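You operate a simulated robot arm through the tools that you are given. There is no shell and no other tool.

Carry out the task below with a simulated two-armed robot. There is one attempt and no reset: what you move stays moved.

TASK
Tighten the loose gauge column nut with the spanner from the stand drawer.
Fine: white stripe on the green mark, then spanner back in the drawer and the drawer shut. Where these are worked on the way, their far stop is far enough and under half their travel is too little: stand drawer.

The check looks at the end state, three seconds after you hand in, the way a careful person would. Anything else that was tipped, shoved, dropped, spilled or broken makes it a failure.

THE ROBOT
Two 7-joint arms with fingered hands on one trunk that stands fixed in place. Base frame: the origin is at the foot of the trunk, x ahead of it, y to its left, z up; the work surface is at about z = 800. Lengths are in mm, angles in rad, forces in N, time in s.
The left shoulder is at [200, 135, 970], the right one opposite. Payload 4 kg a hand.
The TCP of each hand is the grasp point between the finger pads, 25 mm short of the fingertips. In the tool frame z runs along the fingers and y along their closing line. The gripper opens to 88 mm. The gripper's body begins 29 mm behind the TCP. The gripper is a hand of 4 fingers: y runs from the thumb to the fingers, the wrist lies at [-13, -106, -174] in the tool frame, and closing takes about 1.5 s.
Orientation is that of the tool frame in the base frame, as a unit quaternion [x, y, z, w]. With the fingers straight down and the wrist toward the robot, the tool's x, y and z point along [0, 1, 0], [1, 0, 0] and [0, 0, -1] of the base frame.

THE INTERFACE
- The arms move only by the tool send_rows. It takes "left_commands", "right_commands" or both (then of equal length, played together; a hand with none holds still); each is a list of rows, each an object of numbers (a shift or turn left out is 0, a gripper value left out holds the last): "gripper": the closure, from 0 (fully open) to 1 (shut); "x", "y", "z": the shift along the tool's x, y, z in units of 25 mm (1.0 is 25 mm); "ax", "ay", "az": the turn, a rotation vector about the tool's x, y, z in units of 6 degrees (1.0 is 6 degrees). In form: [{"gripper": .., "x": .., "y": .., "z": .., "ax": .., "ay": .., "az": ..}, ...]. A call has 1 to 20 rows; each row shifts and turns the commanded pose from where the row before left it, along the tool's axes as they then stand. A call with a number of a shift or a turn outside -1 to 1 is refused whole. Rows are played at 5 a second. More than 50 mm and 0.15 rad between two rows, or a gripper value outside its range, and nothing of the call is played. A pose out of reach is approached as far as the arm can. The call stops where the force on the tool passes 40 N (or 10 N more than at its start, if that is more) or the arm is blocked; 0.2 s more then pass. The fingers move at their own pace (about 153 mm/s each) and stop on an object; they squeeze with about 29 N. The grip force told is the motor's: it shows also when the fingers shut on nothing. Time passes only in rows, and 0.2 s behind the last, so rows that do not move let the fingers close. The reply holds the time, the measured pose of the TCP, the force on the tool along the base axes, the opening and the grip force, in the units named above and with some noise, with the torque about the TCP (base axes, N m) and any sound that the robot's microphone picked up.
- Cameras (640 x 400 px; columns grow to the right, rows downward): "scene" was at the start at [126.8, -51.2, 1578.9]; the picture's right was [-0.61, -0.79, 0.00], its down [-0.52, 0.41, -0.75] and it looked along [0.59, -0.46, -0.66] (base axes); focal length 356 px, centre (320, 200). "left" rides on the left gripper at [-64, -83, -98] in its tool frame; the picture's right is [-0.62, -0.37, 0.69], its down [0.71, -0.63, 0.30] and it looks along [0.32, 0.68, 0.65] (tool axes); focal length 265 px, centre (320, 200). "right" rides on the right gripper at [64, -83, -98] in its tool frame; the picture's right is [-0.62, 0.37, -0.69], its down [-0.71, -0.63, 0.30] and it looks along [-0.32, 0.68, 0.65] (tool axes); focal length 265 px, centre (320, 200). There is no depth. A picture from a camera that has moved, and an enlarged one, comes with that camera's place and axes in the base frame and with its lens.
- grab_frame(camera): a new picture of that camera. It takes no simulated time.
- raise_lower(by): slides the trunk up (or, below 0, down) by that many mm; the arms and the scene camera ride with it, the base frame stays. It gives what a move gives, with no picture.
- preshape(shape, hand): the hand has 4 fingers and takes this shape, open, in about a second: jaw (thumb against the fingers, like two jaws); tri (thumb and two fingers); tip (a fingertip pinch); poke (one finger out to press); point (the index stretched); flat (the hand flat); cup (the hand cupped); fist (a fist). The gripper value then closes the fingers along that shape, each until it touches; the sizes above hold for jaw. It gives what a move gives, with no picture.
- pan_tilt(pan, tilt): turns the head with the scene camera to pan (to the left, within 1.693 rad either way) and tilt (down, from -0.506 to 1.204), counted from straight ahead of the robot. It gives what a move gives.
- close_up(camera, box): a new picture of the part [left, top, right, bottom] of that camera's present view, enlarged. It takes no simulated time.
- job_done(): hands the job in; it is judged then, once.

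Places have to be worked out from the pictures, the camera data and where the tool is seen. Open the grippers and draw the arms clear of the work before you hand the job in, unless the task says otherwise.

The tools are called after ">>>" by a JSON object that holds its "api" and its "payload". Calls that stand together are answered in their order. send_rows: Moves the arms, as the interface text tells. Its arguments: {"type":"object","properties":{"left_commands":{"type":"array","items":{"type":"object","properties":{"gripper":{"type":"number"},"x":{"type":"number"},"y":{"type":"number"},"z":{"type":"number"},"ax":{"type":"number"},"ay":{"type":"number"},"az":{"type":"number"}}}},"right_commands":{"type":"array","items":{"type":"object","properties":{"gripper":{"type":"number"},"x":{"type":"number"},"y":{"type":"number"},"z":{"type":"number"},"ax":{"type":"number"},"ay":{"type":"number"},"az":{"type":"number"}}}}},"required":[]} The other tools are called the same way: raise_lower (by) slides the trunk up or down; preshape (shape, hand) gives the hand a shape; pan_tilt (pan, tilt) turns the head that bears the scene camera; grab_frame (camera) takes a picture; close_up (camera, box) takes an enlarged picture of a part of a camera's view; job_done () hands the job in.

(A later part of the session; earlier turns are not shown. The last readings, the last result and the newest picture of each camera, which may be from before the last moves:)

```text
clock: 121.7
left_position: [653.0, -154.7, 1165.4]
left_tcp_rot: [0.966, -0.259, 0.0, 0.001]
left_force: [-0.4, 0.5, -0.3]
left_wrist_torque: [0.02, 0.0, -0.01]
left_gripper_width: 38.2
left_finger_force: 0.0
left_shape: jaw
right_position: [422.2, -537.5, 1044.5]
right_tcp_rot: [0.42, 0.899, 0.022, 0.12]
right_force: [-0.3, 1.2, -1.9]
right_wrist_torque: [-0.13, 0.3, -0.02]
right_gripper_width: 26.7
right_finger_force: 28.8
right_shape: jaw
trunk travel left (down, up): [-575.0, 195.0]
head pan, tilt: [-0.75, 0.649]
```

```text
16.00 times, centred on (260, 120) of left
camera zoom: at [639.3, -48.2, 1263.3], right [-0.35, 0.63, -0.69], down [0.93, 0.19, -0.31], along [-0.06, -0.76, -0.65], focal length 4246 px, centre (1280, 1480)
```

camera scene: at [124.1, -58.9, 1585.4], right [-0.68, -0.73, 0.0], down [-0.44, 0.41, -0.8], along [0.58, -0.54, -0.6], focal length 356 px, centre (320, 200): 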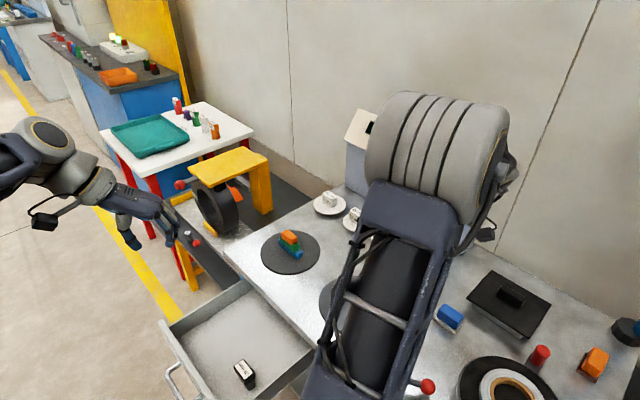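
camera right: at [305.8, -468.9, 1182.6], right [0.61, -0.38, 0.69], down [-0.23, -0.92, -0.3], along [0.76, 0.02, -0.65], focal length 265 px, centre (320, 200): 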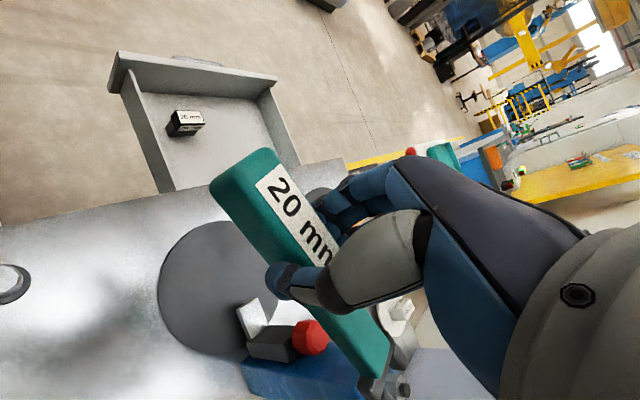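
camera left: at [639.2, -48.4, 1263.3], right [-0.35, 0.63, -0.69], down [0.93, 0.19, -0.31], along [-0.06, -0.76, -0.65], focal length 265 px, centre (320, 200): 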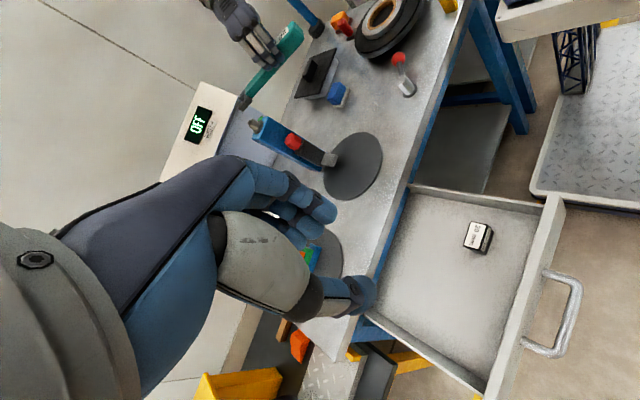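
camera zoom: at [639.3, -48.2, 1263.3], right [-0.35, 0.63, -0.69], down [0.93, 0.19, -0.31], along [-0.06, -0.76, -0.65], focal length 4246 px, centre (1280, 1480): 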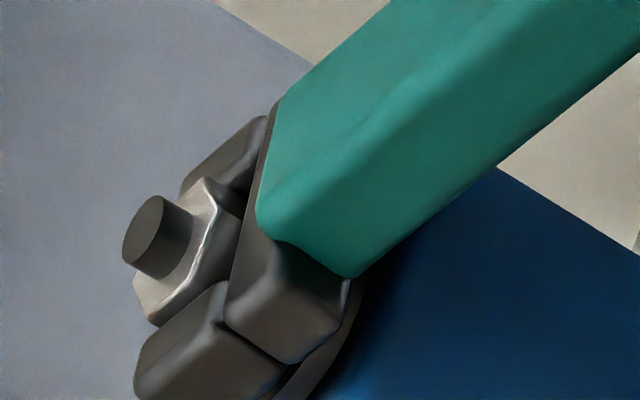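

The nut turned with the spanner. I unroll, withdraw along the axis, and raise.

>>> {"api": "send_rows", "payload": {"right_commands": [{"ax": 0.4834, "ay": 0.0918, "az": -0.0847, "x": -0.0097, "y": 0.0523, "z": 0.001}, {"ax": 0.4834, "ay": 0.0918, "az": -0.0847, "x": -0.0097, "y": 0.0523, "z": 0.001}, {"ax": 0.4834, "ay": 0.0918, "az": -0.0847, "x": -0.0097, "y": 0.0523, "z": 0.001}, {"x": 0.29, "y": 0.055, "z": -0.051}, {"x": 0.39, "y": 0.073, "z": -0.068}, {"x": 0.58, "y": 0.11, "z": -0.102}, {"x": 0.58, "y": 0.11, "z": -0.102}, {"x": -0.17, "z": -0.985}, {"x": -0.17, "z": -0.985}, {"x": 0}]}}

>>> {"api": "close_up", "payload": {"camera": "left", "box": [240, 104, 280, 129]}}

>>> {"api": "grab_frame", "payload": {"camera": "scene"}}

```text
clock: 123.9
left_position: [652.4, -154.9, 1164.8]
left_tcp_rot: [0.966, -0.259, 0.0, 0.002]
left_force: [-0.2, -1.1, -0.7]
left_wrist_torque: [0.01, 0.02, -0.03]
left_gripper_width: 38.5
left_finger_force: 0.1
left_shape: jaw
right_position: [402.5, -495.5, 1094.2]
right_tcp_rot: [0.416, 0.905, -0.042, 0.075]
right_force: [0.2, -0.6, -3.8]
right_wrist_torque: [0.06, 0.06, -0.05]
right_gripper_width: 26.6
right_finger_force: 29.3
right_shape: jaw
trunk travel left (down, up): [-575.0, 195.0]
head pan, tilt: [-0.75, 0.649]
```

```text
16.00 times, centred on (260, 116) of left
camera zoom: at [639.2, -48.3, 1263.3], right [-0.35, 0.63, -0.69], down [0.93, 0.19, -0.31], along [-0.06, -0.76, -0.65], focal length 4246 px, centre (1280, 1536)
```

zoom: 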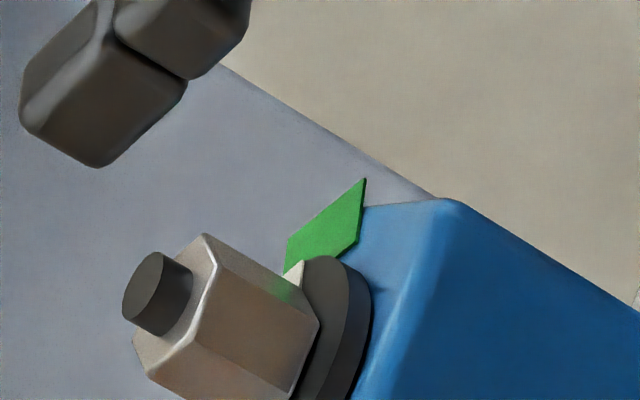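

```text
taken
camera scene: at [124.2, -59.0, 1585.4], right [-0.68, -0.73, 0.0], down [-0.44, 0.41, -0.8], along [0.58, -0.54, -0.6], focal length 356 px, centre (320, 200)
```

scene: 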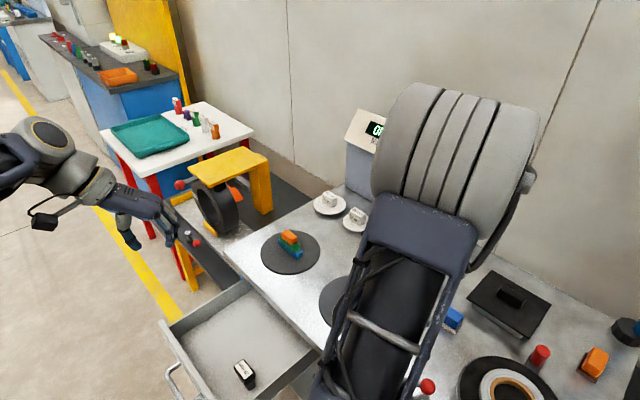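

The white tab now touches the green mark's radius in the left view. I move the spanner toward the drawer side (with the left hand retreating) so the head can verify the mark.

>>> {"api": "send_rows", "payload": {"right_commands": [{"x": 0.0404, "y": 0.935, "z": -0.056}, {"x": 0.0404, "y": 0.935, "z": -0.056}, {"x": 0.0404, "y": 0.935, "z": -0.056}, {"x": 0.0404, "y": 0.935, "z": -0.056}, {"x": 0.0404, "y": 0.935, "z": -0.056}, {"x": 0.0404, "y": 0.935, "z": -0.056}, {"x": 0.0404, "y": 0.935, "z": -0.056}, {"x": 0.0404, "y": 0.935, "z": -0.056}, {"x": 0.0404, "y": 0.935, "z": -0.056}, {"x": 0.0404, "y": 0.935, "z": -0.056}, {"x": 0.0404, "y": 0.935, "z": -0.056}, {"x": 0.0404, "y": 0.935, "z": -0.056}, {"x": 0.0404, "y": 0.935, "z": -0.056}, {"x": 0.0404, "y": 0.935, "z": -0.056}, {"x": 0.0404, "y": 0.935, "z": -0.056}, {"x": 0.0404, "y": 0.935, "z": -0.056}, {"x": 0.0404, "y": 0.935, "z": -0.056}, {"x": 0.0404, "y": 0.935, "z": -0.056}], "left_commands": [{"x": -0.58, "y": -1}, {"x": -0.58, "y": -1}, {"x": -0.58, "y": -1}, {"x": -0.58, "y": -1}, {"x": -0.58, "y": -1}, {"x": -0.58, "y": -1}, {"x": -0.58, "y": -1}, {"x": -0.58, "y": -1}, {"x": -0.58, "y": -1}, {"x": -0.58, "y": -1}, {"x": 0}, {"x": 0}, {"x": 0}, {"x": 0}, {"x": 0}, {"x": 0}, {"x": 0}, {"x": 0}]}}

>>> {"api": "grab_frame", "payload": {"camera": "scene"}}

>>> {"api": "close_up", "payload": {"camera": "scene", "box": [378, 208, 410, 228]}}

```text
clock: 127.7
left_position: [651.5, 137.9, 1164.4]
left_tcp_rot: [0.966, -0.26, 0.0, 0.002]
left_force: [0.0, 0.0, -0.3]
left_wrist_torque: [0.01, -0.03, 0.0]
left_gripper_width: 38.0
left_finger_force: 0.2
left_shape: jaw
right_position: [704.0, -202.9, 1109.9]
right_tcp_rot: [0.416, 0.905, -0.041, 0.074]
right_force: [0.1, -0.2, -1.5]
right_wrist_torque: [0.09, 0.02, 0.0]
right_gripper_width: 26.9
right_finger_force: 28.6
right_shape: jaw
trunk travel left (down, up): [-575.0, 195.0]
head pan, tilt: [-0.75, 0.649]
```

```text
taken
camera scene: at [124.0, -59.0, 1585.4], right [-0.68, -0.73, 0.0], down [-0.44, 0.41, -0.8], along [0.58, -0.54, -0.6], focal length 356 px, centre (320, 200)
```

scene: 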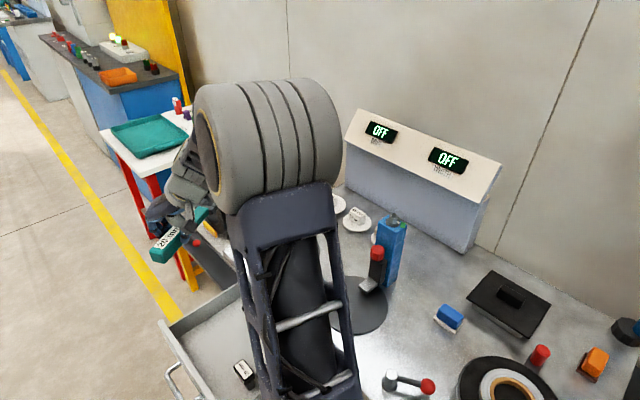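

```text
16.00 times, centred on (394, 218) of scene
camera zoom: at [124.0, -59.0, 1585.4], right [-0.68, -0.73, 0.0], down [-0.44, 0.41, -0.8], along [0.58, -0.54, -0.6], focal length 5704 px, centre (-864, -88)
```

zoom: 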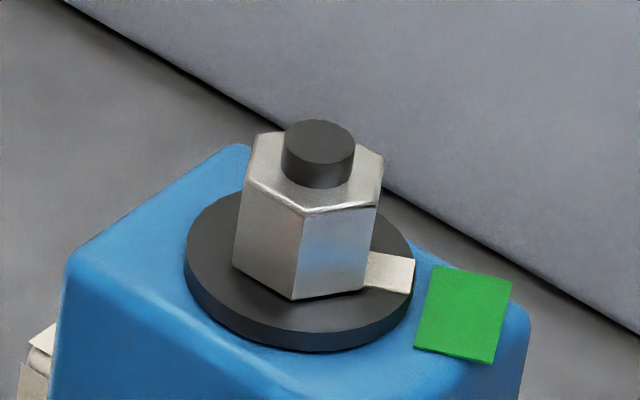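

The white tab now points straight at the centre of the green mark (≈-147.5° vs ≈-147…-150°), so the nut is done. I turn the hand 30° clockwise so the spanner lies along the drawer as it did before.

>>> {"api": "send_rows", "payload": {"right_commands": [{"ax": 0.1423, "ay": 0.0113, "az": 0.8202}, {"ax": 0.1423, "ay": 0.0113, "az": 0.8202}, {"ax": 0.1423, "ay": 0.0113, "az": 0.8202}, {"ax": 0.1423, "ay": 0.0113, "az": 0.8202}, {"ax": 0.1423, "ay": 0.0113, "az": 0.8202}, {"ax": 0.1423, "ay": 0.0113, "az": 0.8202}, {"x": 0}]}}

>>> {"api": "pan_tilt", "payload": {"pan": -0.3, "tilt": 0.7}}

>>> {"api": "grab_frame", "payload": {"camera": "scene"}}

>>> {"api": "grab_frame", "payload": {"camera": "right"}}

>>> {"api": "grab_frame", "payload": {"camera": "left"}}

```text
clock: 129.3
left_position: [652.6, 139.1, 1163.9]
left_tcp_rot: [0.966, -0.259, 0.001, 0.002]
left_force: [-0.3, -0.1, -0.9]
left_wrist_torque: [0.02, -0.02, -0.01]
left_gripper_width: 38.5
left_finger_force: 0.0
left_shape: jaw
right_position: [706.1, -204.0, 1110.2]
right_tcp_rot: [0.636, 0.767, -0.06, 0.061]
right_force: [-0.2, -0.6, -1.9]
right_wrist_torque: [0.07, -0.02, -0.04]
right_gripper_width: 26.5
right_finger_force: 28.5
right_shape: jaw
trunk travel left (down, up): [-575.0, 195.0]
head pan, tilt: [-0.75, 0.649]
```

```text
clock: 130.2
left_position: [650.7, 138.5, 1163.4]
left_tcp_rot: [0.966, -0.26, -0.001, 0.001]
left_force: [-0.6, 0.1, 0.1]
left_wrist_torque: [0.0, 0.0, 0.02]
left_gripper_width: 38.3
left_finger_force: 0.1
left_shape: jaw
right_position: [705.8, -202.6, 1109.9]
right_tcp_rot: [0.636, 0.767, -0.06, 0.062]
right_force: [-0.1, 1.0, -2.4]
right_wrist_torque: [0.04, 0.0, 0.0]
right_gripper_width: 26.6
right_finger_force: 29.1
right_shape: jaw
trunk travel left (down, up): [-575.0, 195.0]
head pan, tilt: [-0.3, 0.7]
```

```text
taken
camera scene: at [141.8, -24.8, 1581.1], right [-0.3, -0.95, 0.0], down [-0.62, 0.19, -0.76], along [0.73, -0.23, -0.64], focal length 356 px, centre (320, 200)
```

scene: 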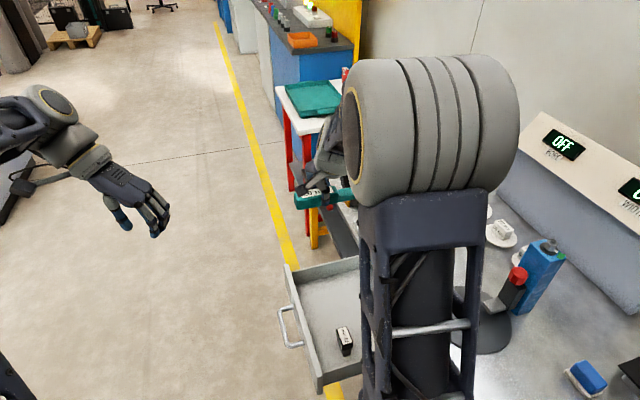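

```text
taken
camera right: at [610.1, -139.9, 1197.3], right [0.46, -0.41, 0.78], down [-0.48, -0.86, -0.17], along [0.74, -0.3, -0.6], focal length 265 px, centre (320, 200)
```

right: 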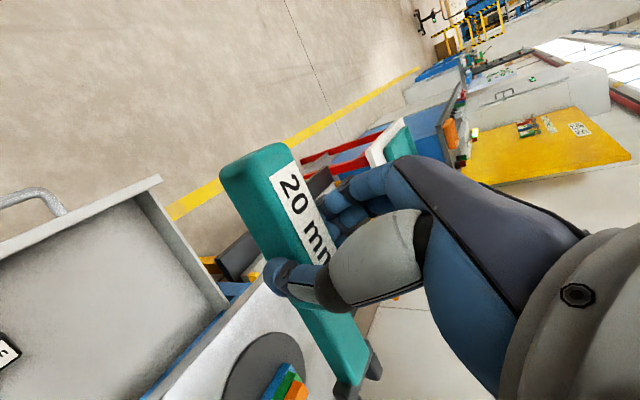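

```text
taken
camera left: at [638.6, 243.7, 1262.4], right [-0.35, 0.63, -0.69], down [0.93, 0.19, -0.31], along [-0.06, -0.76, -0.65], focal length 265 px, centre (320, 200)
```

left: 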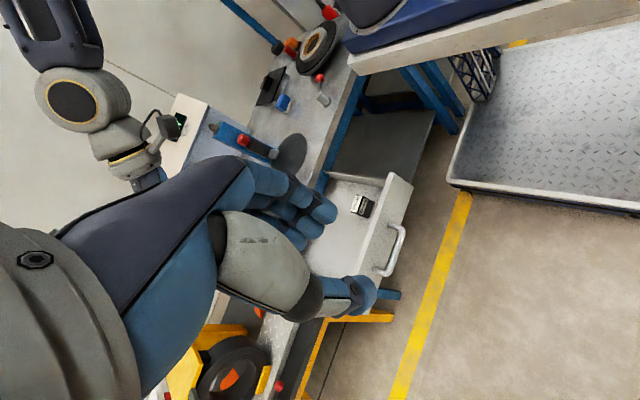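

The spanner points along -y (≈-87°) above the drawer. I trim the heading and lower straight down to z≈742, still above the drawer floor.

>>> {"api": "send_rows", "payload": {"right_commands": [{"ax": 0.08, "ay": 0.006, "az": 0.46}, {"x": 0.159, "y": 0.013, "z": 0.9726}, {"x": 0.159, "y": 0.013, "z": 0.9726}, {"x": 0.159, "y": 0.013, "z": 0.9726}, {"x": 0.159, "y": 0.013, "z": 0.9726}, {"x": 0.159, "y": 0.013, "z": 0.9726}, {"x": 0.159, "y": 0.013, "z": 0.9726}, {"x": 0.159, "y": 0.013, "z": 0.9726}, {"x": 0.159, "y": 0.013, "z": 0.9726}, {"x": 0.159, "y": 0.013, "z": 0.9726}, {"x": 0.159, "y": 0.013, "z": 0.9726}, {"x": 0}]}}

>>> {"api": "grab_frame", "payload": {"camera": "right"}}

>>> {"api": "grab_frame", "payload": {"camera": "scene"}}

>>> {"api": "close_up", "payload": {"camera": "left", "box": [120, 120, 420, 320]}}

```text
clock: 132.8
left_position: [651.3, 138.5, 1163.8]
left_tcp_rot: [0.966, -0.26, 0.0, 0.002]
left_force: [0.4, 0.7, 0.5]
left_wrist_torque: [0.03, -0.01, 0.0]
left_gripper_width: 38.1
left_finger_force: 0.0
left_shape: jaw
right_position: [706.7, -204.8, 864.8]
right_tcp_rot: [0.654, 0.752, -0.061, 0.06]
right_force: [-0.4, 0.3, -2.0]
right_wrist_torque: [0.04, 0.02, 0.02]
right_gripper_width: 26.6
right_finger_force: 28.6
right_shape: jaw
trunk travel left (down, up): [-575.0, 195.0]
head pan, tilt: [-0.3, 0.7]
```

```text
taken
camera right: at [613.8, -136.8, 952.3], right [0.44, -0.44, 0.78], down [-0.52, -0.84, -0.17], along [0.73, -0.33, -0.6], focal length 265 px, centre (320, 200)
```

right: 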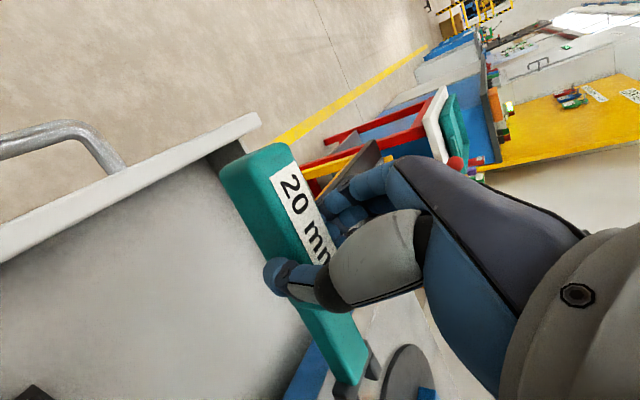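

```text
taken
camera scene: at [141.8, -24.8, 1581.1], right [-0.3, -0.96, 0.0], down [-0.62, 0.19, -0.76], along [0.73, -0.23, -0.64], focal length 356 px, centre (320, 200)
```

scene: 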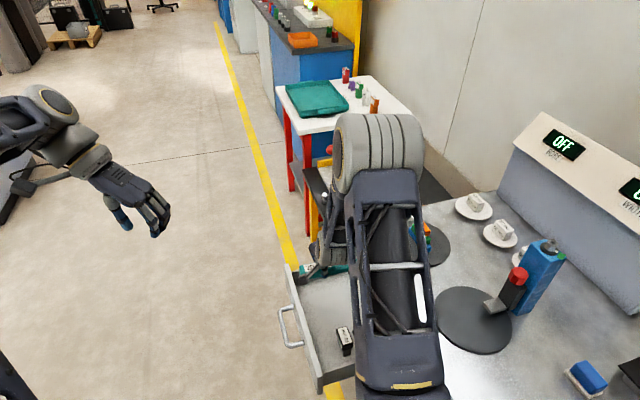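

```text
2.00 times, centred on (270, 220) of left
camera zoom: at [638.5, 243.7, 1262.4], right [-0.35, 0.63, -0.69], down [0.93, 0.19, -0.31], along [-0.06, -0.76, -0.65], focal length 531 px, centre (420, 160)
```

zoom: 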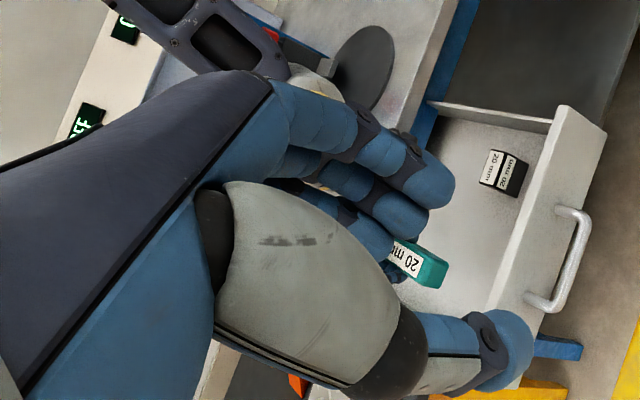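

At z≈865 now. I check the handle-end and jaw positions against drawer walls and bench edge with zooms before going lower.

>>> {"api": "close_up", "payload": {"camera": "right", "box": [200, 120, 360, 220]}}

>>> {"api": "close_up", "payload": {"camera": "left", "box": [300, 225, 364, 275]}}

>>> {"api": "close_up", "payload": {"camera": "right", "box": [304, 310, 448, 400]}}

>>> {"api": "close_up", "payload": {"camera": "scene", "box": [270, 230, 370, 310]}}

```text
4.00 times, centred on (280, 170) of right
camera zoom: at [613.8, -136.8, 952.3], right [0.44, -0.44, 0.78], down [-0.52, -0.84, -0.17], along [0.73, -0.33, -0.6], focal length 1062 px, centre (480, 320)
```

zoom: 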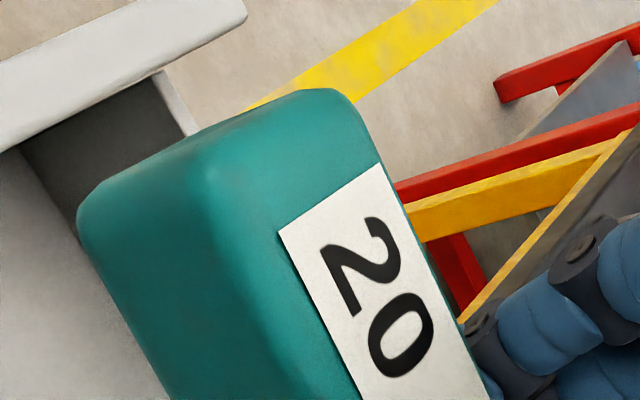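

```text
8.00 times, centred on (332, 250) of left
camera zoom: at [638.5, 243.7, 1262.4], right [-0.35, 0.63, -0.69], down [0.93, 0.19, -0.31], along [-0.06, -0.76, -0.65], focal length 2123 px, centre (224, -200)
```

zoom: 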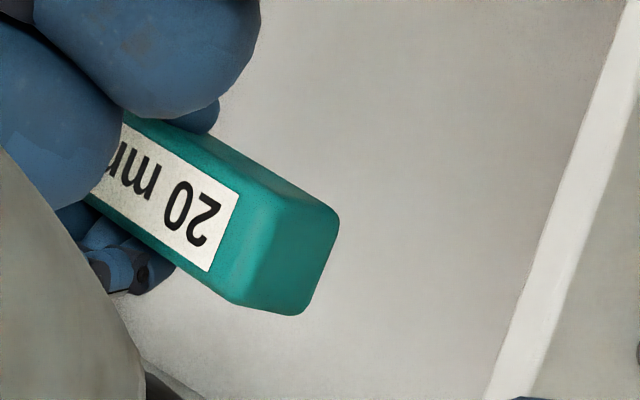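

```text
4.44 times, centred on (376, 355) of right
camera zoom: at [613.8, -136.8, 952.3], right [0.44, -0.44, 0.78], down [-0.52, -0.84, -0.17], along [0.73, -0.33, -0.6], focal length 1180 px, centre (71, -489)
```

zoom: 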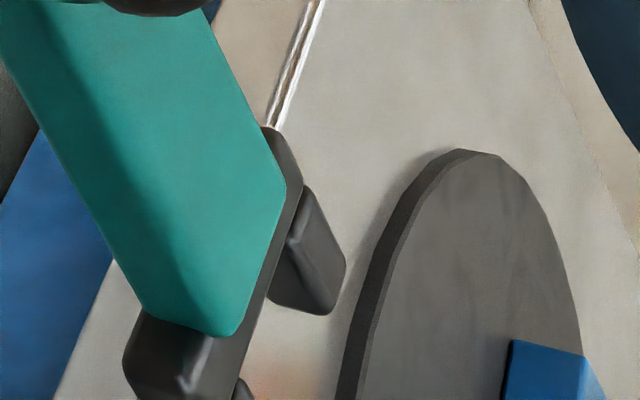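

```text
5.00 times, centred on (320, 270) of scene
camera zoom: at [141.8, -24.8, 1581.1], right [-0.3, -0.96, 0.0], down [-0.62, 0.19, -0.76], along [0.73, -0.23, -0.64], focal length 1782 px, centre (320, -150)
```

zoom: 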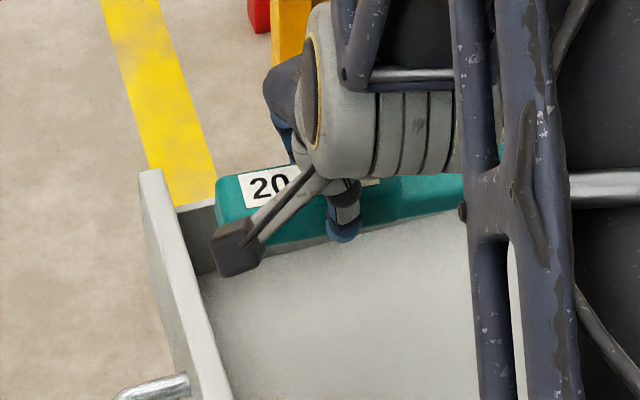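

The spanner lies from about (710,-151) to (699,-338), clear of front wall and bench edge. I lower 143 mm to just above the floor.

>>> {"api": "send_rows", "payload": {"right_commands": [{"x": 0.162, "y": 0.0128, "z": 0.94}, {"x": 0.162, "y": 0.0128, "z": 0.94}, {"x": 0.162, "y": 0.0128, "z": 0.94}, {"x": 0.162, "y": 0.0128, "z": 0.94}, {"x": 0.162, "y": 0.0128, "z": 0.94}, {"x": 0.13, "y": 0.01, "z": 0.75}, {"x": 0}]}}

>>> {"api": "grab_frame", "payload": {"camera": "right"}}

>>> {"api": "close_up", "payload": {"camera": "scene", "box": [270, 230, 370, 310]}}

```text
clock: 134.4
left_position: [651.2, 139.5, 1164.3]
left_tcp_rot: [0.966, -0.26, 0.0, 0.001]
left_force: [0.1, -0.1, -0.6]
left_wrist_torque: [-0.01, 0.01, -0.04]
left_gripper_width: 38.5
left_finger_force: 0.1
left_shape: jaw
right_position: [706.9, -205.8, 724.4]
right_tcp_rot: [0.654, 0.752, -0.061, 0.059]
right_force: [-1.3, -0.3, -1.4]
right_wrist_torque: [0.02, 0.0, 0.02]
right_gripper_width: 26.6
right_finger_force: 29.2
right_shape: jaw
trunk travel left (down, up): [-575.0, 195.0]
head pan, tilt: [-0.3, 0.7]
```

```text
taken
camera right: at [614.9, -138.2, 811.9], right [0.44, -0.44, 0.78], down [-0.52, -0.84, -0.17], along [0.73, -0.33, -0.6], focal length 265 px, centre (320, 200)
```

right: 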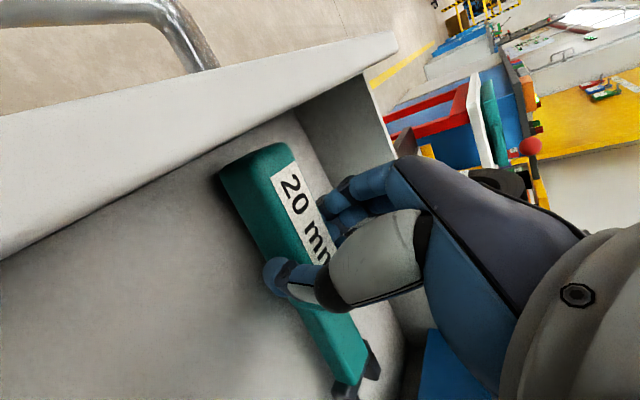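

```text
5.00 times, centred on (320, 270) of scene
camera zoom: at [141.8, -24.8, 1581.1], right [-0.3, -0.96, 0.0], down [-0.62, 0.19, -0.76], along [0.73, -0.23, -0.64], focal length 1782 px, centre (320, -150)
```

zoom: 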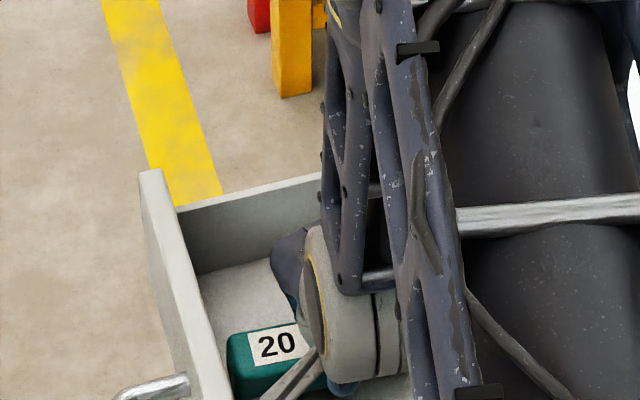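

No contact yet at z=724. I lower in 2 mm steps, watching the force.

>>> {"api": "send_rows", "payload": {"right_commands": [{"x": 0.0136, "y": 0.001, "z": 0.079}, {"x": 0.0136, "y": 0.001, "z": 0.079}, {"x": 0.0136, "y": 0.001, "z": 0.079}, {"x": 0}]}}

```text
clock: 135.4
left_position: [651.5, 138.2, 1164.9]
left_tcp_rot: [0.966, -0.259, 0.001, 0.002]
left_force: [-0.1, -0.1, -0.8]
left_wrist_torque: [0.02, -0.01, -0.01]
left_gripper_width: 38.2
left_finger_force: 0.1
left_shape: jaw
right_position: [707.9, -207.0, 719.0]
right_tcp_rot: [0.655, 0.751, -0.061, 0.059]
right_force: [-0.6, -0.2, -2.2]
right_wrist_torque: [0.06, -0.01, -0.01]
right_gripper_width: 26.4
right_finger_force: 28.9
right_shape: jaw
trunk travel left (down, up): [-575.0, 195.0]
head pan, tilt: [-0.3, 0.7]
```

Still free. I continue down 6 mm in 2 mm steps.

>>> {"api": "send_rows", "payload": {"right_commands": [{"x": 0.0136, "y": 0.001, "z": 0.079}, {"x": 0.0136, "y": 0.001, "z": 0.079}, {"x": 0.0136, "y": 0.001, "z": 0.079}, {"x": 0}]}}

>>> {"api": "close_up", "payload": {"camera": "right", "box": [190, 120, 430, 400]}}

```text
clock: 136.4
left_position: [651.6, 138.2, 1164.3]
left_tcp_rot: [0.966, -0.26, 0.0, 0.003]
left_force: [-0.4, -0.5, -0.2]
left_wrist_torque: [0.01, -0.01, 0.0]
left_gripper_width: 38.2
left_finger_force: 0.0
left_shape: jaw
right_position: [707.0, -205.4, 714.3]
right_tcp_rot: [0.654, 0.752, -0.063, 0.06]
right_force: [0.1, 0.3, 0.9]
right_wrist_torque: [0.01, -0.09, 0.0]
right_gripper_width: 26.8
right_finger_force: 28.3
right_shape: jaw
trunk travel left (down, up): [-575.0, 195.0]
head pan, tilt: [-0.3, 0.7]
```

```text
1.43 times, centred on (310, 260) of right
camera zoom: at [613.2, -138.1, 801.1], right [0.44, -0.44, 0.78], down [-0.52, -0.84, -0.17], along [0.73, -0.33, -0.6], focal length 379 px, centre (334, 114)
```

zoom: 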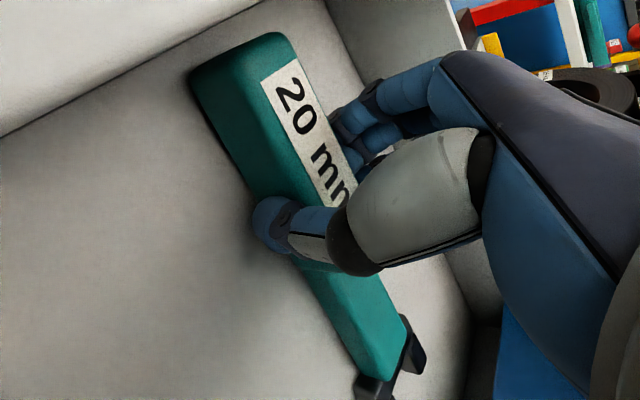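

Weight has shifted to the floor (force sign changed). I lower 1.5 mm more, then open the hand.

>>> {"api": "send_rows", "payload": {"right_commands": [{"x": 0.01, "y": 0.001, "z": 0.059}, {"gripper": 0.6}, {"gripper": 0.5}, {"gripper": 0.4}, {"gripper": 0.3}, {"gripper": 0.25}, {"gripper": 0.25}]}}

>>> {"api": "close_up", "payload": {"camera": "right", "box": [190, 120, 430, 400]}}

```text
clock: 138.0
left_position: [651.8, 137.4, 1163.6]
left_tcp_rot: [0.966, -0.26, 0.0, 0.002]
left_force: [0.9, 0.1, 0.0]
left_wrist_torque: [0.01, 0.03, 0.0]
left_gripper_width: 38.0
left_finger_force: 0.1
left_shape: jaw
right_position: [707.3, -206.2, 712.4]
right_tcp_rot: [0.654, 0.751, -0.062, 0.059]
right_force: [-0.2, 0.3, -0.5]
right_wrist_torque: [0.01, 0.0, 0.0]
right_gripper_width: 65.7
right_finger_force: 0.0
right_shape: jaw
trunk travel left (down, up): [-575.0, 195.0]
head pan, tilt: [-0.3, 0.7]
```

```text
1.43 times, centred on (310, 260) of right
camera zoom: at [613.6, -138.4, 799.6], right [0.44, -0.44, 0.78], down [-0.52, -0.84, -0.17], along [0.73, -0.33, -0.6], focal length 379 px, centre (334, 114)
```

zoom: 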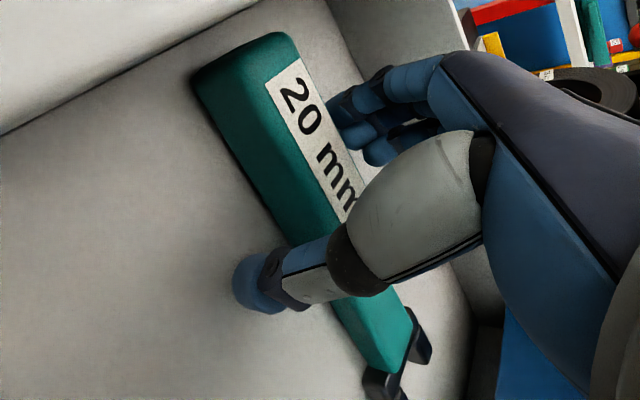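

The spanner rests in the drawer. I raise the right hand straight up, clear of the drawer.

>>> {"api": "send_rows", "payload": {"right_commands": [{"x": -0.085, "z": -0.493}, {"x": -0.17, "z": -0.986}, {"x": -0.17, "z": -0.986}, {"x": -0.17, "z": -0.986}, {"x": -0.17, "z": -0.986}, {"x": -0.17, "z": -0.986}, {"x": -0.17, "z": -0.986}, {"x": -0.17, "z": -0.986}, {"x": -0.17, "z": -0.986}, {"x": -0.17, "z": -0.986}]}}

>>> {"api": "grab_frame", "payload": {"camera": "right"}}

>>> {"api": "grab_frame", "payload": {"camera": "scene"}}

```text
clock: 140.2
left_position: [652.0, 138.3, 1163.4]
left_tcp_rot: [0.966, -0.259, 0.0, 0.001]
left_force: [-0.4, 0.1, 0.7]
left_wrist_torque: [-0.01, 0.01, -0.01]
left_gripper_width: 38.2
left_finger_force: 0.1
left_shape: jaw
right_position: [708.5, -205.4, 949.2]
right_tcp_rot: [0.654, 0.752, -0.062, 0.06]
right_force: [0.2, 0.3, 0.6]
right_wrist_torque: [0.0, 0.01, 0.0]
right_gripper_width: 65.7
right_finger_force: 0.1
right_shape: jaw
trunk travel left (down, up): [-575.0, 195.0]
head pan, tilt: [-0.3, 0.7]
```

```text
taken
camera right: at [616.1, -136.4, 1036.2], right [0.44, -0.44, 0.78], down [-0.52, -0.84, -0.17], along [0.73, -0.33, -0.6], focal length 265 px, centre (320, 200)
```

right: 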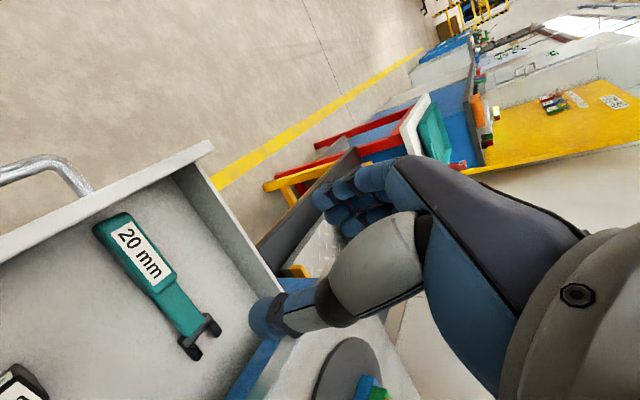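

```text
taken
camera scene: at [142.0, -24.8, 1581.0], right [-0.3, -0.96, 0.0], down [-0.62, 0.19, -0.76], along [0.73, -0.23, -0.64], focal length 356 px, centre (320, 200)
```

scene: 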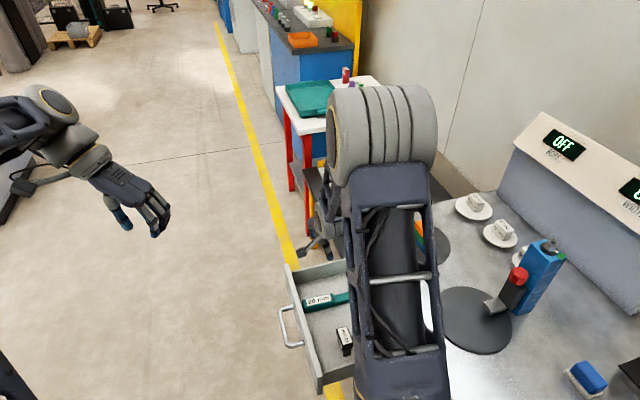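

The spanner lies in the drawer clear of the block. Now I clear the right hand up and over the bench, while the left hand squares up and tilts for the drawer handle.

>>> {"api": "send_rows", "payload": {"right_commands": [{"x": -0.17, "z": -0.986}, {"x": -0.17, "z": -0.986}, {"x": -0.17, "z": -0.986}, {"x": -0.17, "z": -0.986}, {"x": -0.528, "y": -0.813, "z": -0.304}, {"x": -0.528, "y": -0.813, "z": -0.304}, {"x": -0.528, "y": -0.813, "z": -0.304}, {"x": -0.528, "y": -0.813, "z": -0.304}, {"x": -0.528, "y": -0.813, "z": -0.304}, {"x": -0.528, "y": -0.813, "z": -0.304}, {"x": -0.528, "y": -0.813, "z": -0.304}, {"x": -0.528, "y": -0.813, "z": -0.304}, {"ay": 0.82}, {"ay": 0.82}], "left_commands": [{"az": -1}, {"az": -1}, {"az": -1}, {"az": -1}, {"az": -1}, {"ax": -1, "gripper": 0.5}, {"ax": -1}, {"ax": -1}, {"ax": -1}, {"ax": -1}, {"ax": -1}, {"ax": -1}, {"ax": -1}, {"ax": -0.33}]}}

>>> {"api": "grab_frame", "payload": {"camera": "scene"}}

>>> {"api": "grab_frame", "payload": {"camera": "left"}}

```text
clock: 143.2
left_position: [651.4, 136.5, 1164.2]
left_tcp_rot: [0.905, -0.001, 0.0, 0.425]
left_force: [0.1, 0.0, 0.1]
left_wrist_torque: [0.02, -0.02, 0.02]
left_gripper_width: 43.5
left_finger_force: 0.1
left_shape: jaw
right_position: [563.9, -318.5, 1128.8]
right_tcp_rot: [0.657, 0.754, -0.005, -0.005]
right_force: [-0.6, 0.2, -0.1]
right_wrist_torque: [-0.03, 0.0, 0.0]
right_gripper_width: 65.4
right_finger_force: 0.1
right_shape: jaw
trunk travel left (down, up): [-575.0, 195.0]
head pan, tilt: [-0.3, 0.7]
```

```text
taken
camera scene: at [141.8, -24.6, 1581.1], right [-0.3, -0.96, 0.0], down [-0.62, 0.19, -0.76], along [0.73, -0.23, -0.64], focal length 356 px, centre (320, 200)
```

scene: 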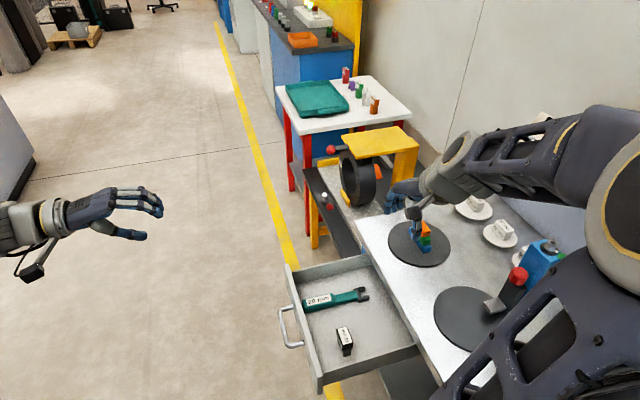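

```text
taken
camera left: at [588.3, 266.6, 1163.4], right [-0.62, -0.3, -0.73], down [0.71, 0.17, -0.68], along [0.32, -0.94, 0.11], focal length 265 px, centre (320, 200)
```

left: 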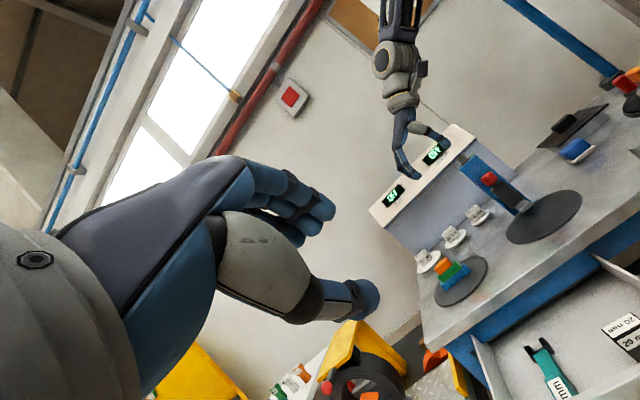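

The view is clear. I bring the left hand down to the pre-grasp point about 77 mm short of the handle along its finger axis.

>>> {"api": "send_rows", "payload": {"left_commands": [{"z": 0.817, "y": -0.46, "gripper": 0.56}, {"z": 0.817, "y": -0.46}, {"z": 0.817, "y": -0.46}, {"z": 0.817, "y": -0.46}, {"z": 0.817, "y": -0.46}, {"z": 0.817, "y": -0.46}, {"z": 0.817, "y": -0.46}, {"z": 0.817, "y": -0.46}, {"z": 0.817, "y": -0.46}, {"z": 0.817, "y": -0.46}, {"z": 0.817, "y": -0.46}, {"z": 0.817, "y": -0.46}, {"z": 0.817, "y": -0.46}, {"z": 0.817, "y": -0.46}, {"z": 0.817, "y": -0.46}, {"z": 0.817, "y": -0.46}, {"z": 0.817, "y": -0.46}, {"z": 0.817, "y": -0.46, "x": 0.06}]}}

>>> {"api": "grab_frame", "payload": {"camera": "scene"}}

>>> {"api": "close_up", "payload": {"camera": "left", "box": [280, 160, 488, 320]}}

```text
clock: 147.0
left_position: [650.9, -12.2, 769.1]
left_tcp_rot: [0.905, -0.001, -0.001, 0.425]
left_force: [-0.6, 0.0, -0.5]
left_wrist_torque: [0.06, 0.02, -0.04]
left_gripper_width: 39.5
left_finger_force: 0.0
left_shape: jaw
right_position: [564.0, -320.5, 1129.3]
right_tcp_rot: [0.656, 0.755, -0.005, -0.005]
right_force: [-0.2, -0.1, -0.3]
right_wrist_torque: [-0.01, 0.0, 0.01]
right_gripper_width: 65.9
right_finger_force: 0.1
right_shape: jaw
trunk travel left (down, up): [-575.0, 195.0]
head pan, tilt: [-0.3, 0.7]
```

```text
taken
camera scene: at [141.7, -24.7, 1581.1], right [-0.3, -0.96, 0.0], down [-0.62, 0.19, -0.76], along [0.73, -0.23, -0.64], focal length 356 px, centre (320, 200)
```

scene: 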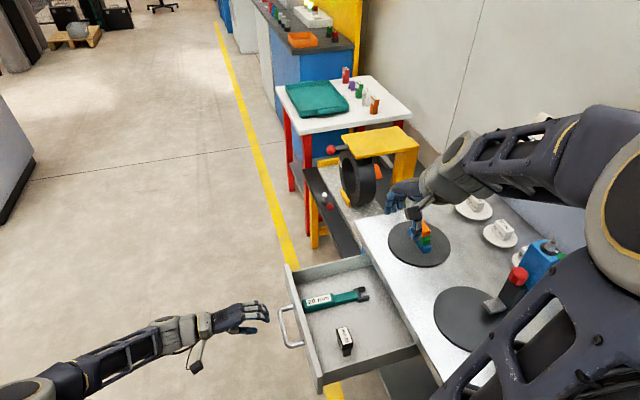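

```text
2.50 times, centred on (384, 240) of left
camera zoom: at [589.1, 118.3, 768.8], right [-0.62, -0.3, -0.73], down [0.71, 0.17, -0.68], along [0.32, -0.94, 0.11], focal length 664 px, centre (160, 100)
```

zoom: 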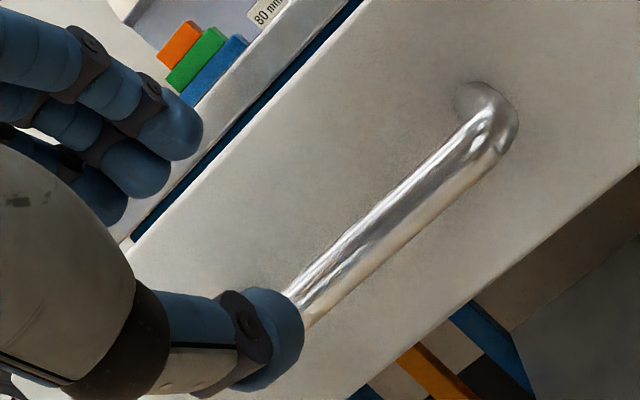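

The handle appears exactly as before the first grasp. I advance 75 mm and close on the bar.

>>> {"api": "send_rows", "payload": {"left_commands": [{"z": 0.5}, {"z": 0.5}, {"z": 0.5}, {"z": 0.5}, {"z": 0.5}, {"z": 0.5}, {"gripper": 1.0}, {"gripper": 1.0}, {"gripper": 1.0}, {"gripper": 1.0}, {"gripper": 1.0}, {"gripper": 1.0}, {"gripper": 1.0}, {"gripper": 1.0}]}}

>>> {"api": "close_up", "payload": {"camera": "left", "box": [240, 140, 448, 300]}}

```text
clock: 150.0
left_position: [650.5, -70.8, 721.5]
left_tcp_rot: [0.906, -0.001, -0.001, 0.424]
left_force: [2.8, -14.8, -14.0]
left_wrist_torque: [0.09, -0.07, 0.0]
left_gripper_width: 5.6
left_finger_force: 28.7
left_shape: jaw
right_position: [565.1, -320.9, 1129.2]
right_tcp_rot: [0.658, 0.753, -0.005, -0.005]
right_force: [0.4, -1.0, 0.3]
right_wrist_torque: [0.02, -0.01, -0.04]
right_gripper_width: 65.8
right_finger_force: 0.1
right_shape: jaw
trunk travel left (down, up): [-575.0, 195.0]
head pan, tilt: [-0.3, 0.7]
```

```text
2.50 times, centred on (344, 220) of left
camera zoom: at [588.1, 58.5, 720.1], right [-0.62, -0.29, -0.73], down [0.71, 0.17, -0.68], along [0.32, -0.94, 0.1], focal length 664 px, centre (260, 150)
```

zoom: 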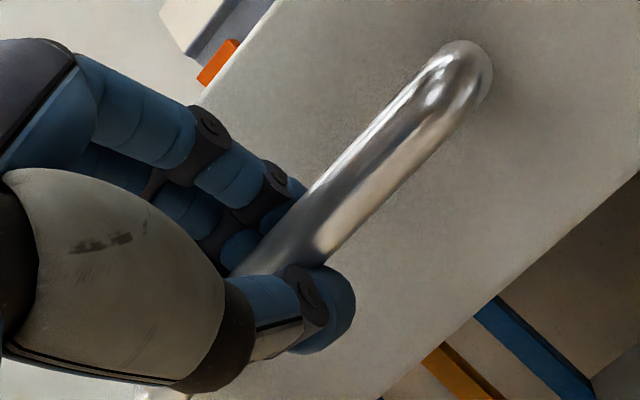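

Gripped. I push the drawer shut slowly along -y, ramping up gently so nothing inside shifts.

>>> {"api": "send_rows", "payload": {"left_commands": [{"y": 0.05, "z": 0.06}, {"y": 0.1, "z": 0.12}, {"y": 0.15, "z": 0.18}, {"y": 0.2, "z": 0.24}, {"y": 0.26, "z": 0.305}, {"y": 0.26, "z": 0.305}, {"y": 0.26, "z": 0.305}, {"y": 0.26, "z": 0.305}, {"y": 0.26, "z": 0.305}, {"y": 0.26, "z": 0.305}, {"y": 0.26, "z": 0.305}, {"y": 0.26, "z": 0.305}, {"y": 0.26, "z": 0.305}, {"y": 0.26, "z": 0.305}, {"y": 0.26, "z": 0.305}, {"y": 0.2, "z": 0.24}, {"y": 0.1, "z": 0.12}]}}

>>> {"api": "grab_frame", "payload": {"camera": "scene"}}

```text
clock: 153.6
left_position: [652.1, -211.4, 722.9]
left_tcp_rot: [0.906, -0.001, -0.001, 0.422]
left_force: [-3.8, 1.0, -18.5]
left_wrist_torque: [0.25, -0.07, -0.08]
left_gripper_width: 5.5
left_finger_force: 29.0
left_shape: jaw
right_position: [564.6, -319.2, 1128.5]
right_tcp_rot: [0.656, 0.754, -0.006, -0.005]
right_force: [-0.1, 0.0, -0.9]
right_wrist_torque: [-0.01, 0.02, 0.01]
right_gripper_width: 65.5
right_finger_force: 0.0
right_shape: jaw
trunk travel left (down, up): [-575.0, 195.0]
head pan, tilt: [-0.3, 0.7]
```

```text
taken
camera scene: at [142.2, -24.9, 1581.0], right [-0.3, -0.96, 0.0], down [-0.62, 0.19, -0.76], along [0.73, -0.23, -0.64], focal length 356 px, centre (320, 200)
```

scene: 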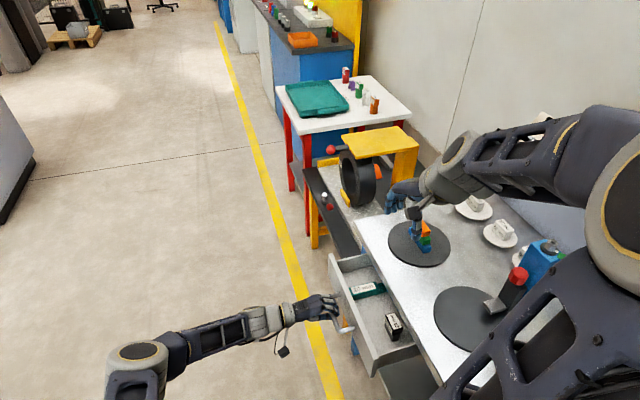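

Drawer is moving in smoothly, both items upright. I push the remaining ~110 mm, slowing near the end.

>>> {"api": "send_rows", "payload": {"left_commands": [{"y": 0.07, "z": 0.15}, {"y": 0.14, "z": 0.22}, {"y": 0.24, "z": 0.31}, {"y": 0.26, "z": 0.305}, {"y": 0.26, "z": 0.305}, {"y": 0.26, "z": 0.305}, {"y": 0.26, "z": 0.305}, {"y": 0.26, "z": 0.305}, {"y": 0.26, "z": 0.305}, {"y": 0.26, "z": 0.305}, {"y": 0.2, "z": 0.24}, {"y": 0.15, "z": 0.18}, {"y": 0.1, "z": 0.12}, {"y": 0.1, "z": 0.12}, {"y": 0.05, "z": 0.06}]}}

>>> {"api": "grab_frame", "payload": {"camera": "scene"}}

```text
clock: 156.8
left_position: [652.2, -324.3, 720.7]
left_tcp_rot: [0.906, -0.001, 0.0, 0.424]
left_force: [-2.2, -1.4, -3.6]
left_wrist_torque: [0.03, -0.03, -0.06]
left_gripper_width: 6.2
left_finger_force: 28.9
left_shape: jaw
right_position: [564.3, -319.4, 1128.6]
right_tcp_rot: [0.657, 0.754, -0.005, -0.005]
right_force: [-0.2, -0.5, 0.5]
right_wrist_torque: [0.0, -0.03, 0.02]
right_gripper_width: 65.7
right_finger_force: 0.1
right_shape: jaw
trunk travel left (down, up): [-575.0, 195.0]
head pan, tilt: [-0.3, 0.7]
```

```text
taken
camera scene: at [141.8, -24.9, 1581.1], right [-0.3, -0.96, 0.0], down [-0.62, 0.19, -0.76], along [0.73, -0.23, -0.64], focal length 356 px, centre (320, 200)
```

scene: 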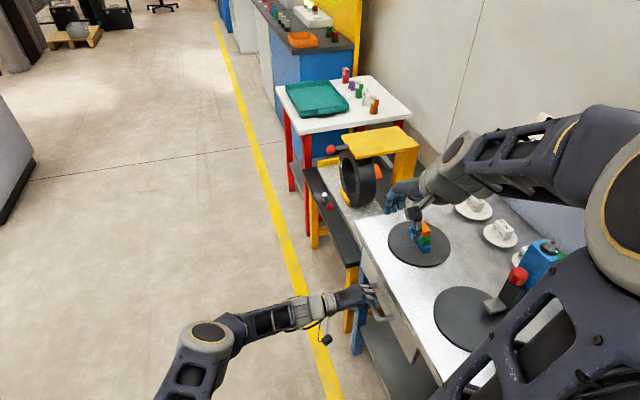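

Nearly shut (about 2 mm off the original). I push gently a few more millimetres to the stop.

>>> {"api": "send_rows", "payload": {"left_commands": [{"y": 0.04, "z": 0.047}, {"y": 0.04, "z": 0.047}, {"y": 0.04, "z": 0.047}, {"y": 0.04, "z": 0.047}, {"y": 0.0}]}}

>>> {"api": "close_up", "payload": {"camera": "scene", "box": [330, 230, 450, 350]}}

```text
clock: 158.0
left_position: [651.6, -330.3, 720.1]
left_tcp_rot: [0.906, 0.0, 0.0, 0.424]
left_force: [-3.9, 10.0, -6.5]
left_wrist_torque: [0.17, -0.02, -0.1]
left_gripper_width: 6.5
left_finger_force: 29.1
left_shape: jaw
right_position: [564.3, -319.4, 1128.5]
right_tcp_rot: [0.657, 0.754, -0.006, -0.004]
right_force: [0.0, 0.2, 0.7]
right_wrist_torque: [-0.05, 0.0, -0.02]
right_gripper_width: 65.8
right_finger_force: 0.1
right_shape: jaw
trunk travel left (down, up): [-575.0, 195.0]
head pan, tilt: [-0.3, 0.7]
```

```text
3.33 times, centred on (390, 290) of scene
camera zoom: at [141.8, -24.5, 1581.0], right [-0.3, -0.96, 0.0], down [-0.62, 0.19, -0.76], along [0.73, -0.23, -0.64], focal length 1188 px, centre (87, -100)
```

zoom: 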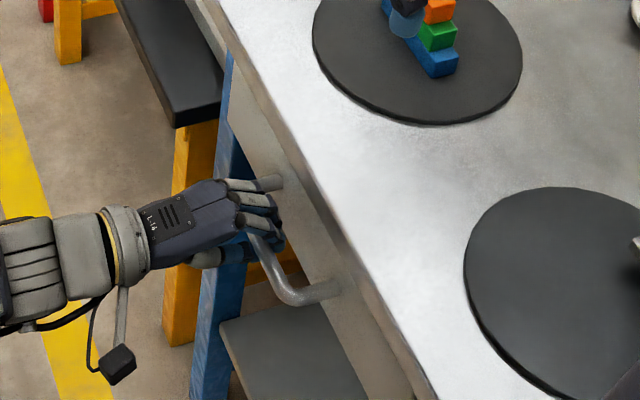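

The 10 N reaction shows the drawer is against its closed stop. I release the handle and back the left hand away.

>>> {"api": "send_rows", "payload": {"left_commands": [{"gripper": 0.58}, {"gripper": 0.58}, {"gripper": 0.58}, {"gripper": 0.58}, {"z": -0.4}, {"z": -0.6}, {"z": -0.8}, {"z": -1}, {"z": -1}, {"z": -1}, {"z": -1}, {"z": -1}, {"z": -1}, {"z": -1}]}}

>>> {"api": "grab_frame", "payload": {"camera": "left"}}

>>> {"api": "close_up", "payload": {"camera": "scene", "box": [330, 230, 450, 350]}}

```text
clock: 161.0
left_position: [653.2, -162.5, 861.9]
left_tcp_rot: [0.906, -0.001, -0.001, 0.424]
left_force: [0.5, 1.4, 0.6]
left_wrist_torque: [-0.01, -0.04, -0.02]
left_gripper_width: 36.4
left_finger_force: 0.2
left_shape: jaw
right_position: [564.0, -320.2, 1128.7]
right_tcp_rot: [0.657, 0.754, -0.006, -0.005]
right_force: [0.2, -0.1, 0.6]
right_wrist_torque: [-0.01, 0.03, 0.01]
right_gripper_width: 65.8
right_finger_force: 0.1
right_shape: jaw
trunk travel left (down, up): [-575.0, 195.0]
head pan, tilt: [-0.3, 0.7]
```

```text
taken
camera left: at [589.8, -32.6, 861.5], right [-0.62, -0.29, -0.73], down [0.71, 0.17, -0.68], along [0.32, -0.94, 0.11], focal length 265 px, centre (320, 200)
```

left: 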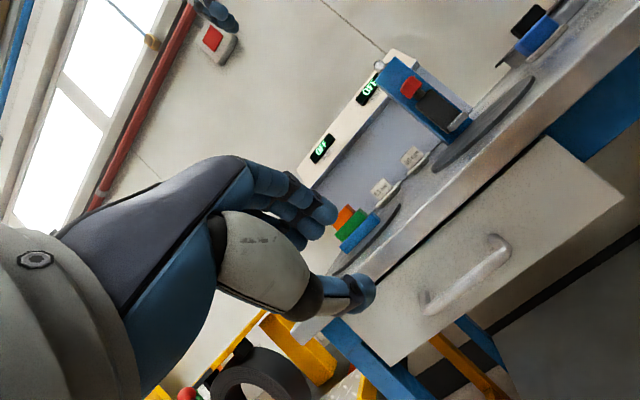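

```text
3.33 times, centred on (390, 290) of scene
camera zoom: at [141.9, -25.0, 1581.0], right [-0.3, -0.96, 0.0], down [-0.62, 0.19, -0.76], along [0.73, -0.23, -0.64], focal length 1188 px, centre (87, -100)
```

zoom: 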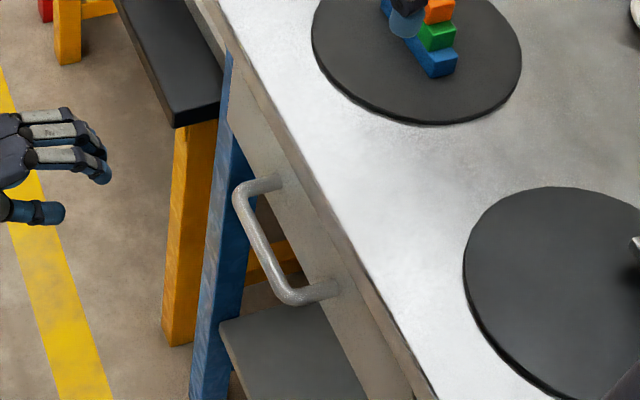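

The drawer is shut as at the start. I open both grippers and draw both arms clear, left hand back and right hand off the bench.

>>> {"api": "send_rows", "payload": {"left_commands": [{"z": -1, "gripper": 0.0}, {"z": -1}, {"z": -1}, {"z": -1}, {"z": -1}, {"z": -1}, {"z": -1}, {"z": -1}, {"z": -1}, {"z": -1}, {"z": -1}, {"z": -1}, {"z": -1}, {"z": -1}, {"z": -1}, {"z": -1}, {"z": -1}, {"z": -1}], "right_commands": [{"gripper": 0.0}, {"x": 0}, {"x": 0}, {"x": 0}, {"x": 0}, {"x": 0}, {"z": -0.8}, {"z": -0.8}, {"z": -0.8}, {"z": -0.8}, {"z": -0.8}, {"x": 0.9, "y": 0.4}, {"x": 0.9, "y": 0.4}, {"x": 0.9, "y": 0.4}, {"x": 0.9, "y": 0.4}, {"x": 0.9, "y": 0.4}, {"x": 0.9, "y": 0.4}, {"x": 0.9, "y": 0.4}]}}

>>> {"api": "pan_tilt", "payload": {"pan": -0.75, "tilt": 0.65}}

>>> {"api": "grab_frame", "payload": {"camera": "scene"}}

```text
clock: 164.8
left_position: [651.9, 183.7, 1149.8]
left_tcp_rot: [0.906, 0.0, 0.0, 0.424]
left_force: [-0.9, -0.4, 0.0]
left_wrist_torque: [-0.02, 0.04, -0.02]
left_gripper_width: 88.3
left_finger_force: 0.2
left_shape: jaw
right_position: [613.9, -153.1, 1228.9]
right_tcp_rot: [0.657, 0.754, -0.004, -0.004]
right_force: [-0.1, -0.3, 0.9]
right_wrist_torque: [0.02, -0.01, 0.02]
right_gripper_width: 87.9
right_finger_force: 0.1
right_shape: jaw
trunk travel left (down, up): [-575.0, 195.0]
head pan, tilt: [-0.3, 0.7]
```

```text
clock: 165.7
left_position: [651.6, 184.0, 1148.7]
left_tcp_rot: [0.906, 0.0, 0.0, 0.424]
left_force: [0.1, 0.5, 0.0]
left_wrist_torque: [0.01, 0.0, 0.0]
left_gripper_width: 87.7
left_finger_force: 0.0
left_shape: jaw
right_position: [613.3, -153.7, 1229.4]
right_tcp_rot: [0.657, 0.754, -0.005, -0.004]
right_force: [-0.9, 0.5, -0.2]
right_wrist_torque: [0.0, 0.0, 0.02]
right_gripper_width: 87.9
right_finger_force: 0.0
right_shape: jaw
trunk travel left (down, up): [-575.0, 195.0]
head pan, tilt: [-0.75, 0.649]
```

```text
taken
camera scene: at [124.2, -58.7, 1585.4], right [-0.68, -0.73, 0.0], down [-0.44, 0.41, -0.8], along [0.58, -0.54, -0.6], focal length 356 px, centre (320, 200)
```

scene: 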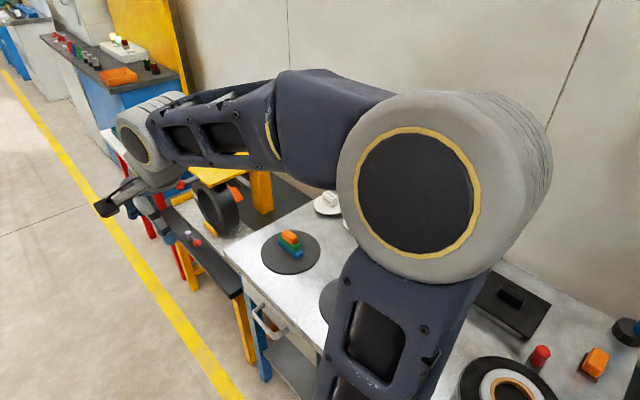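

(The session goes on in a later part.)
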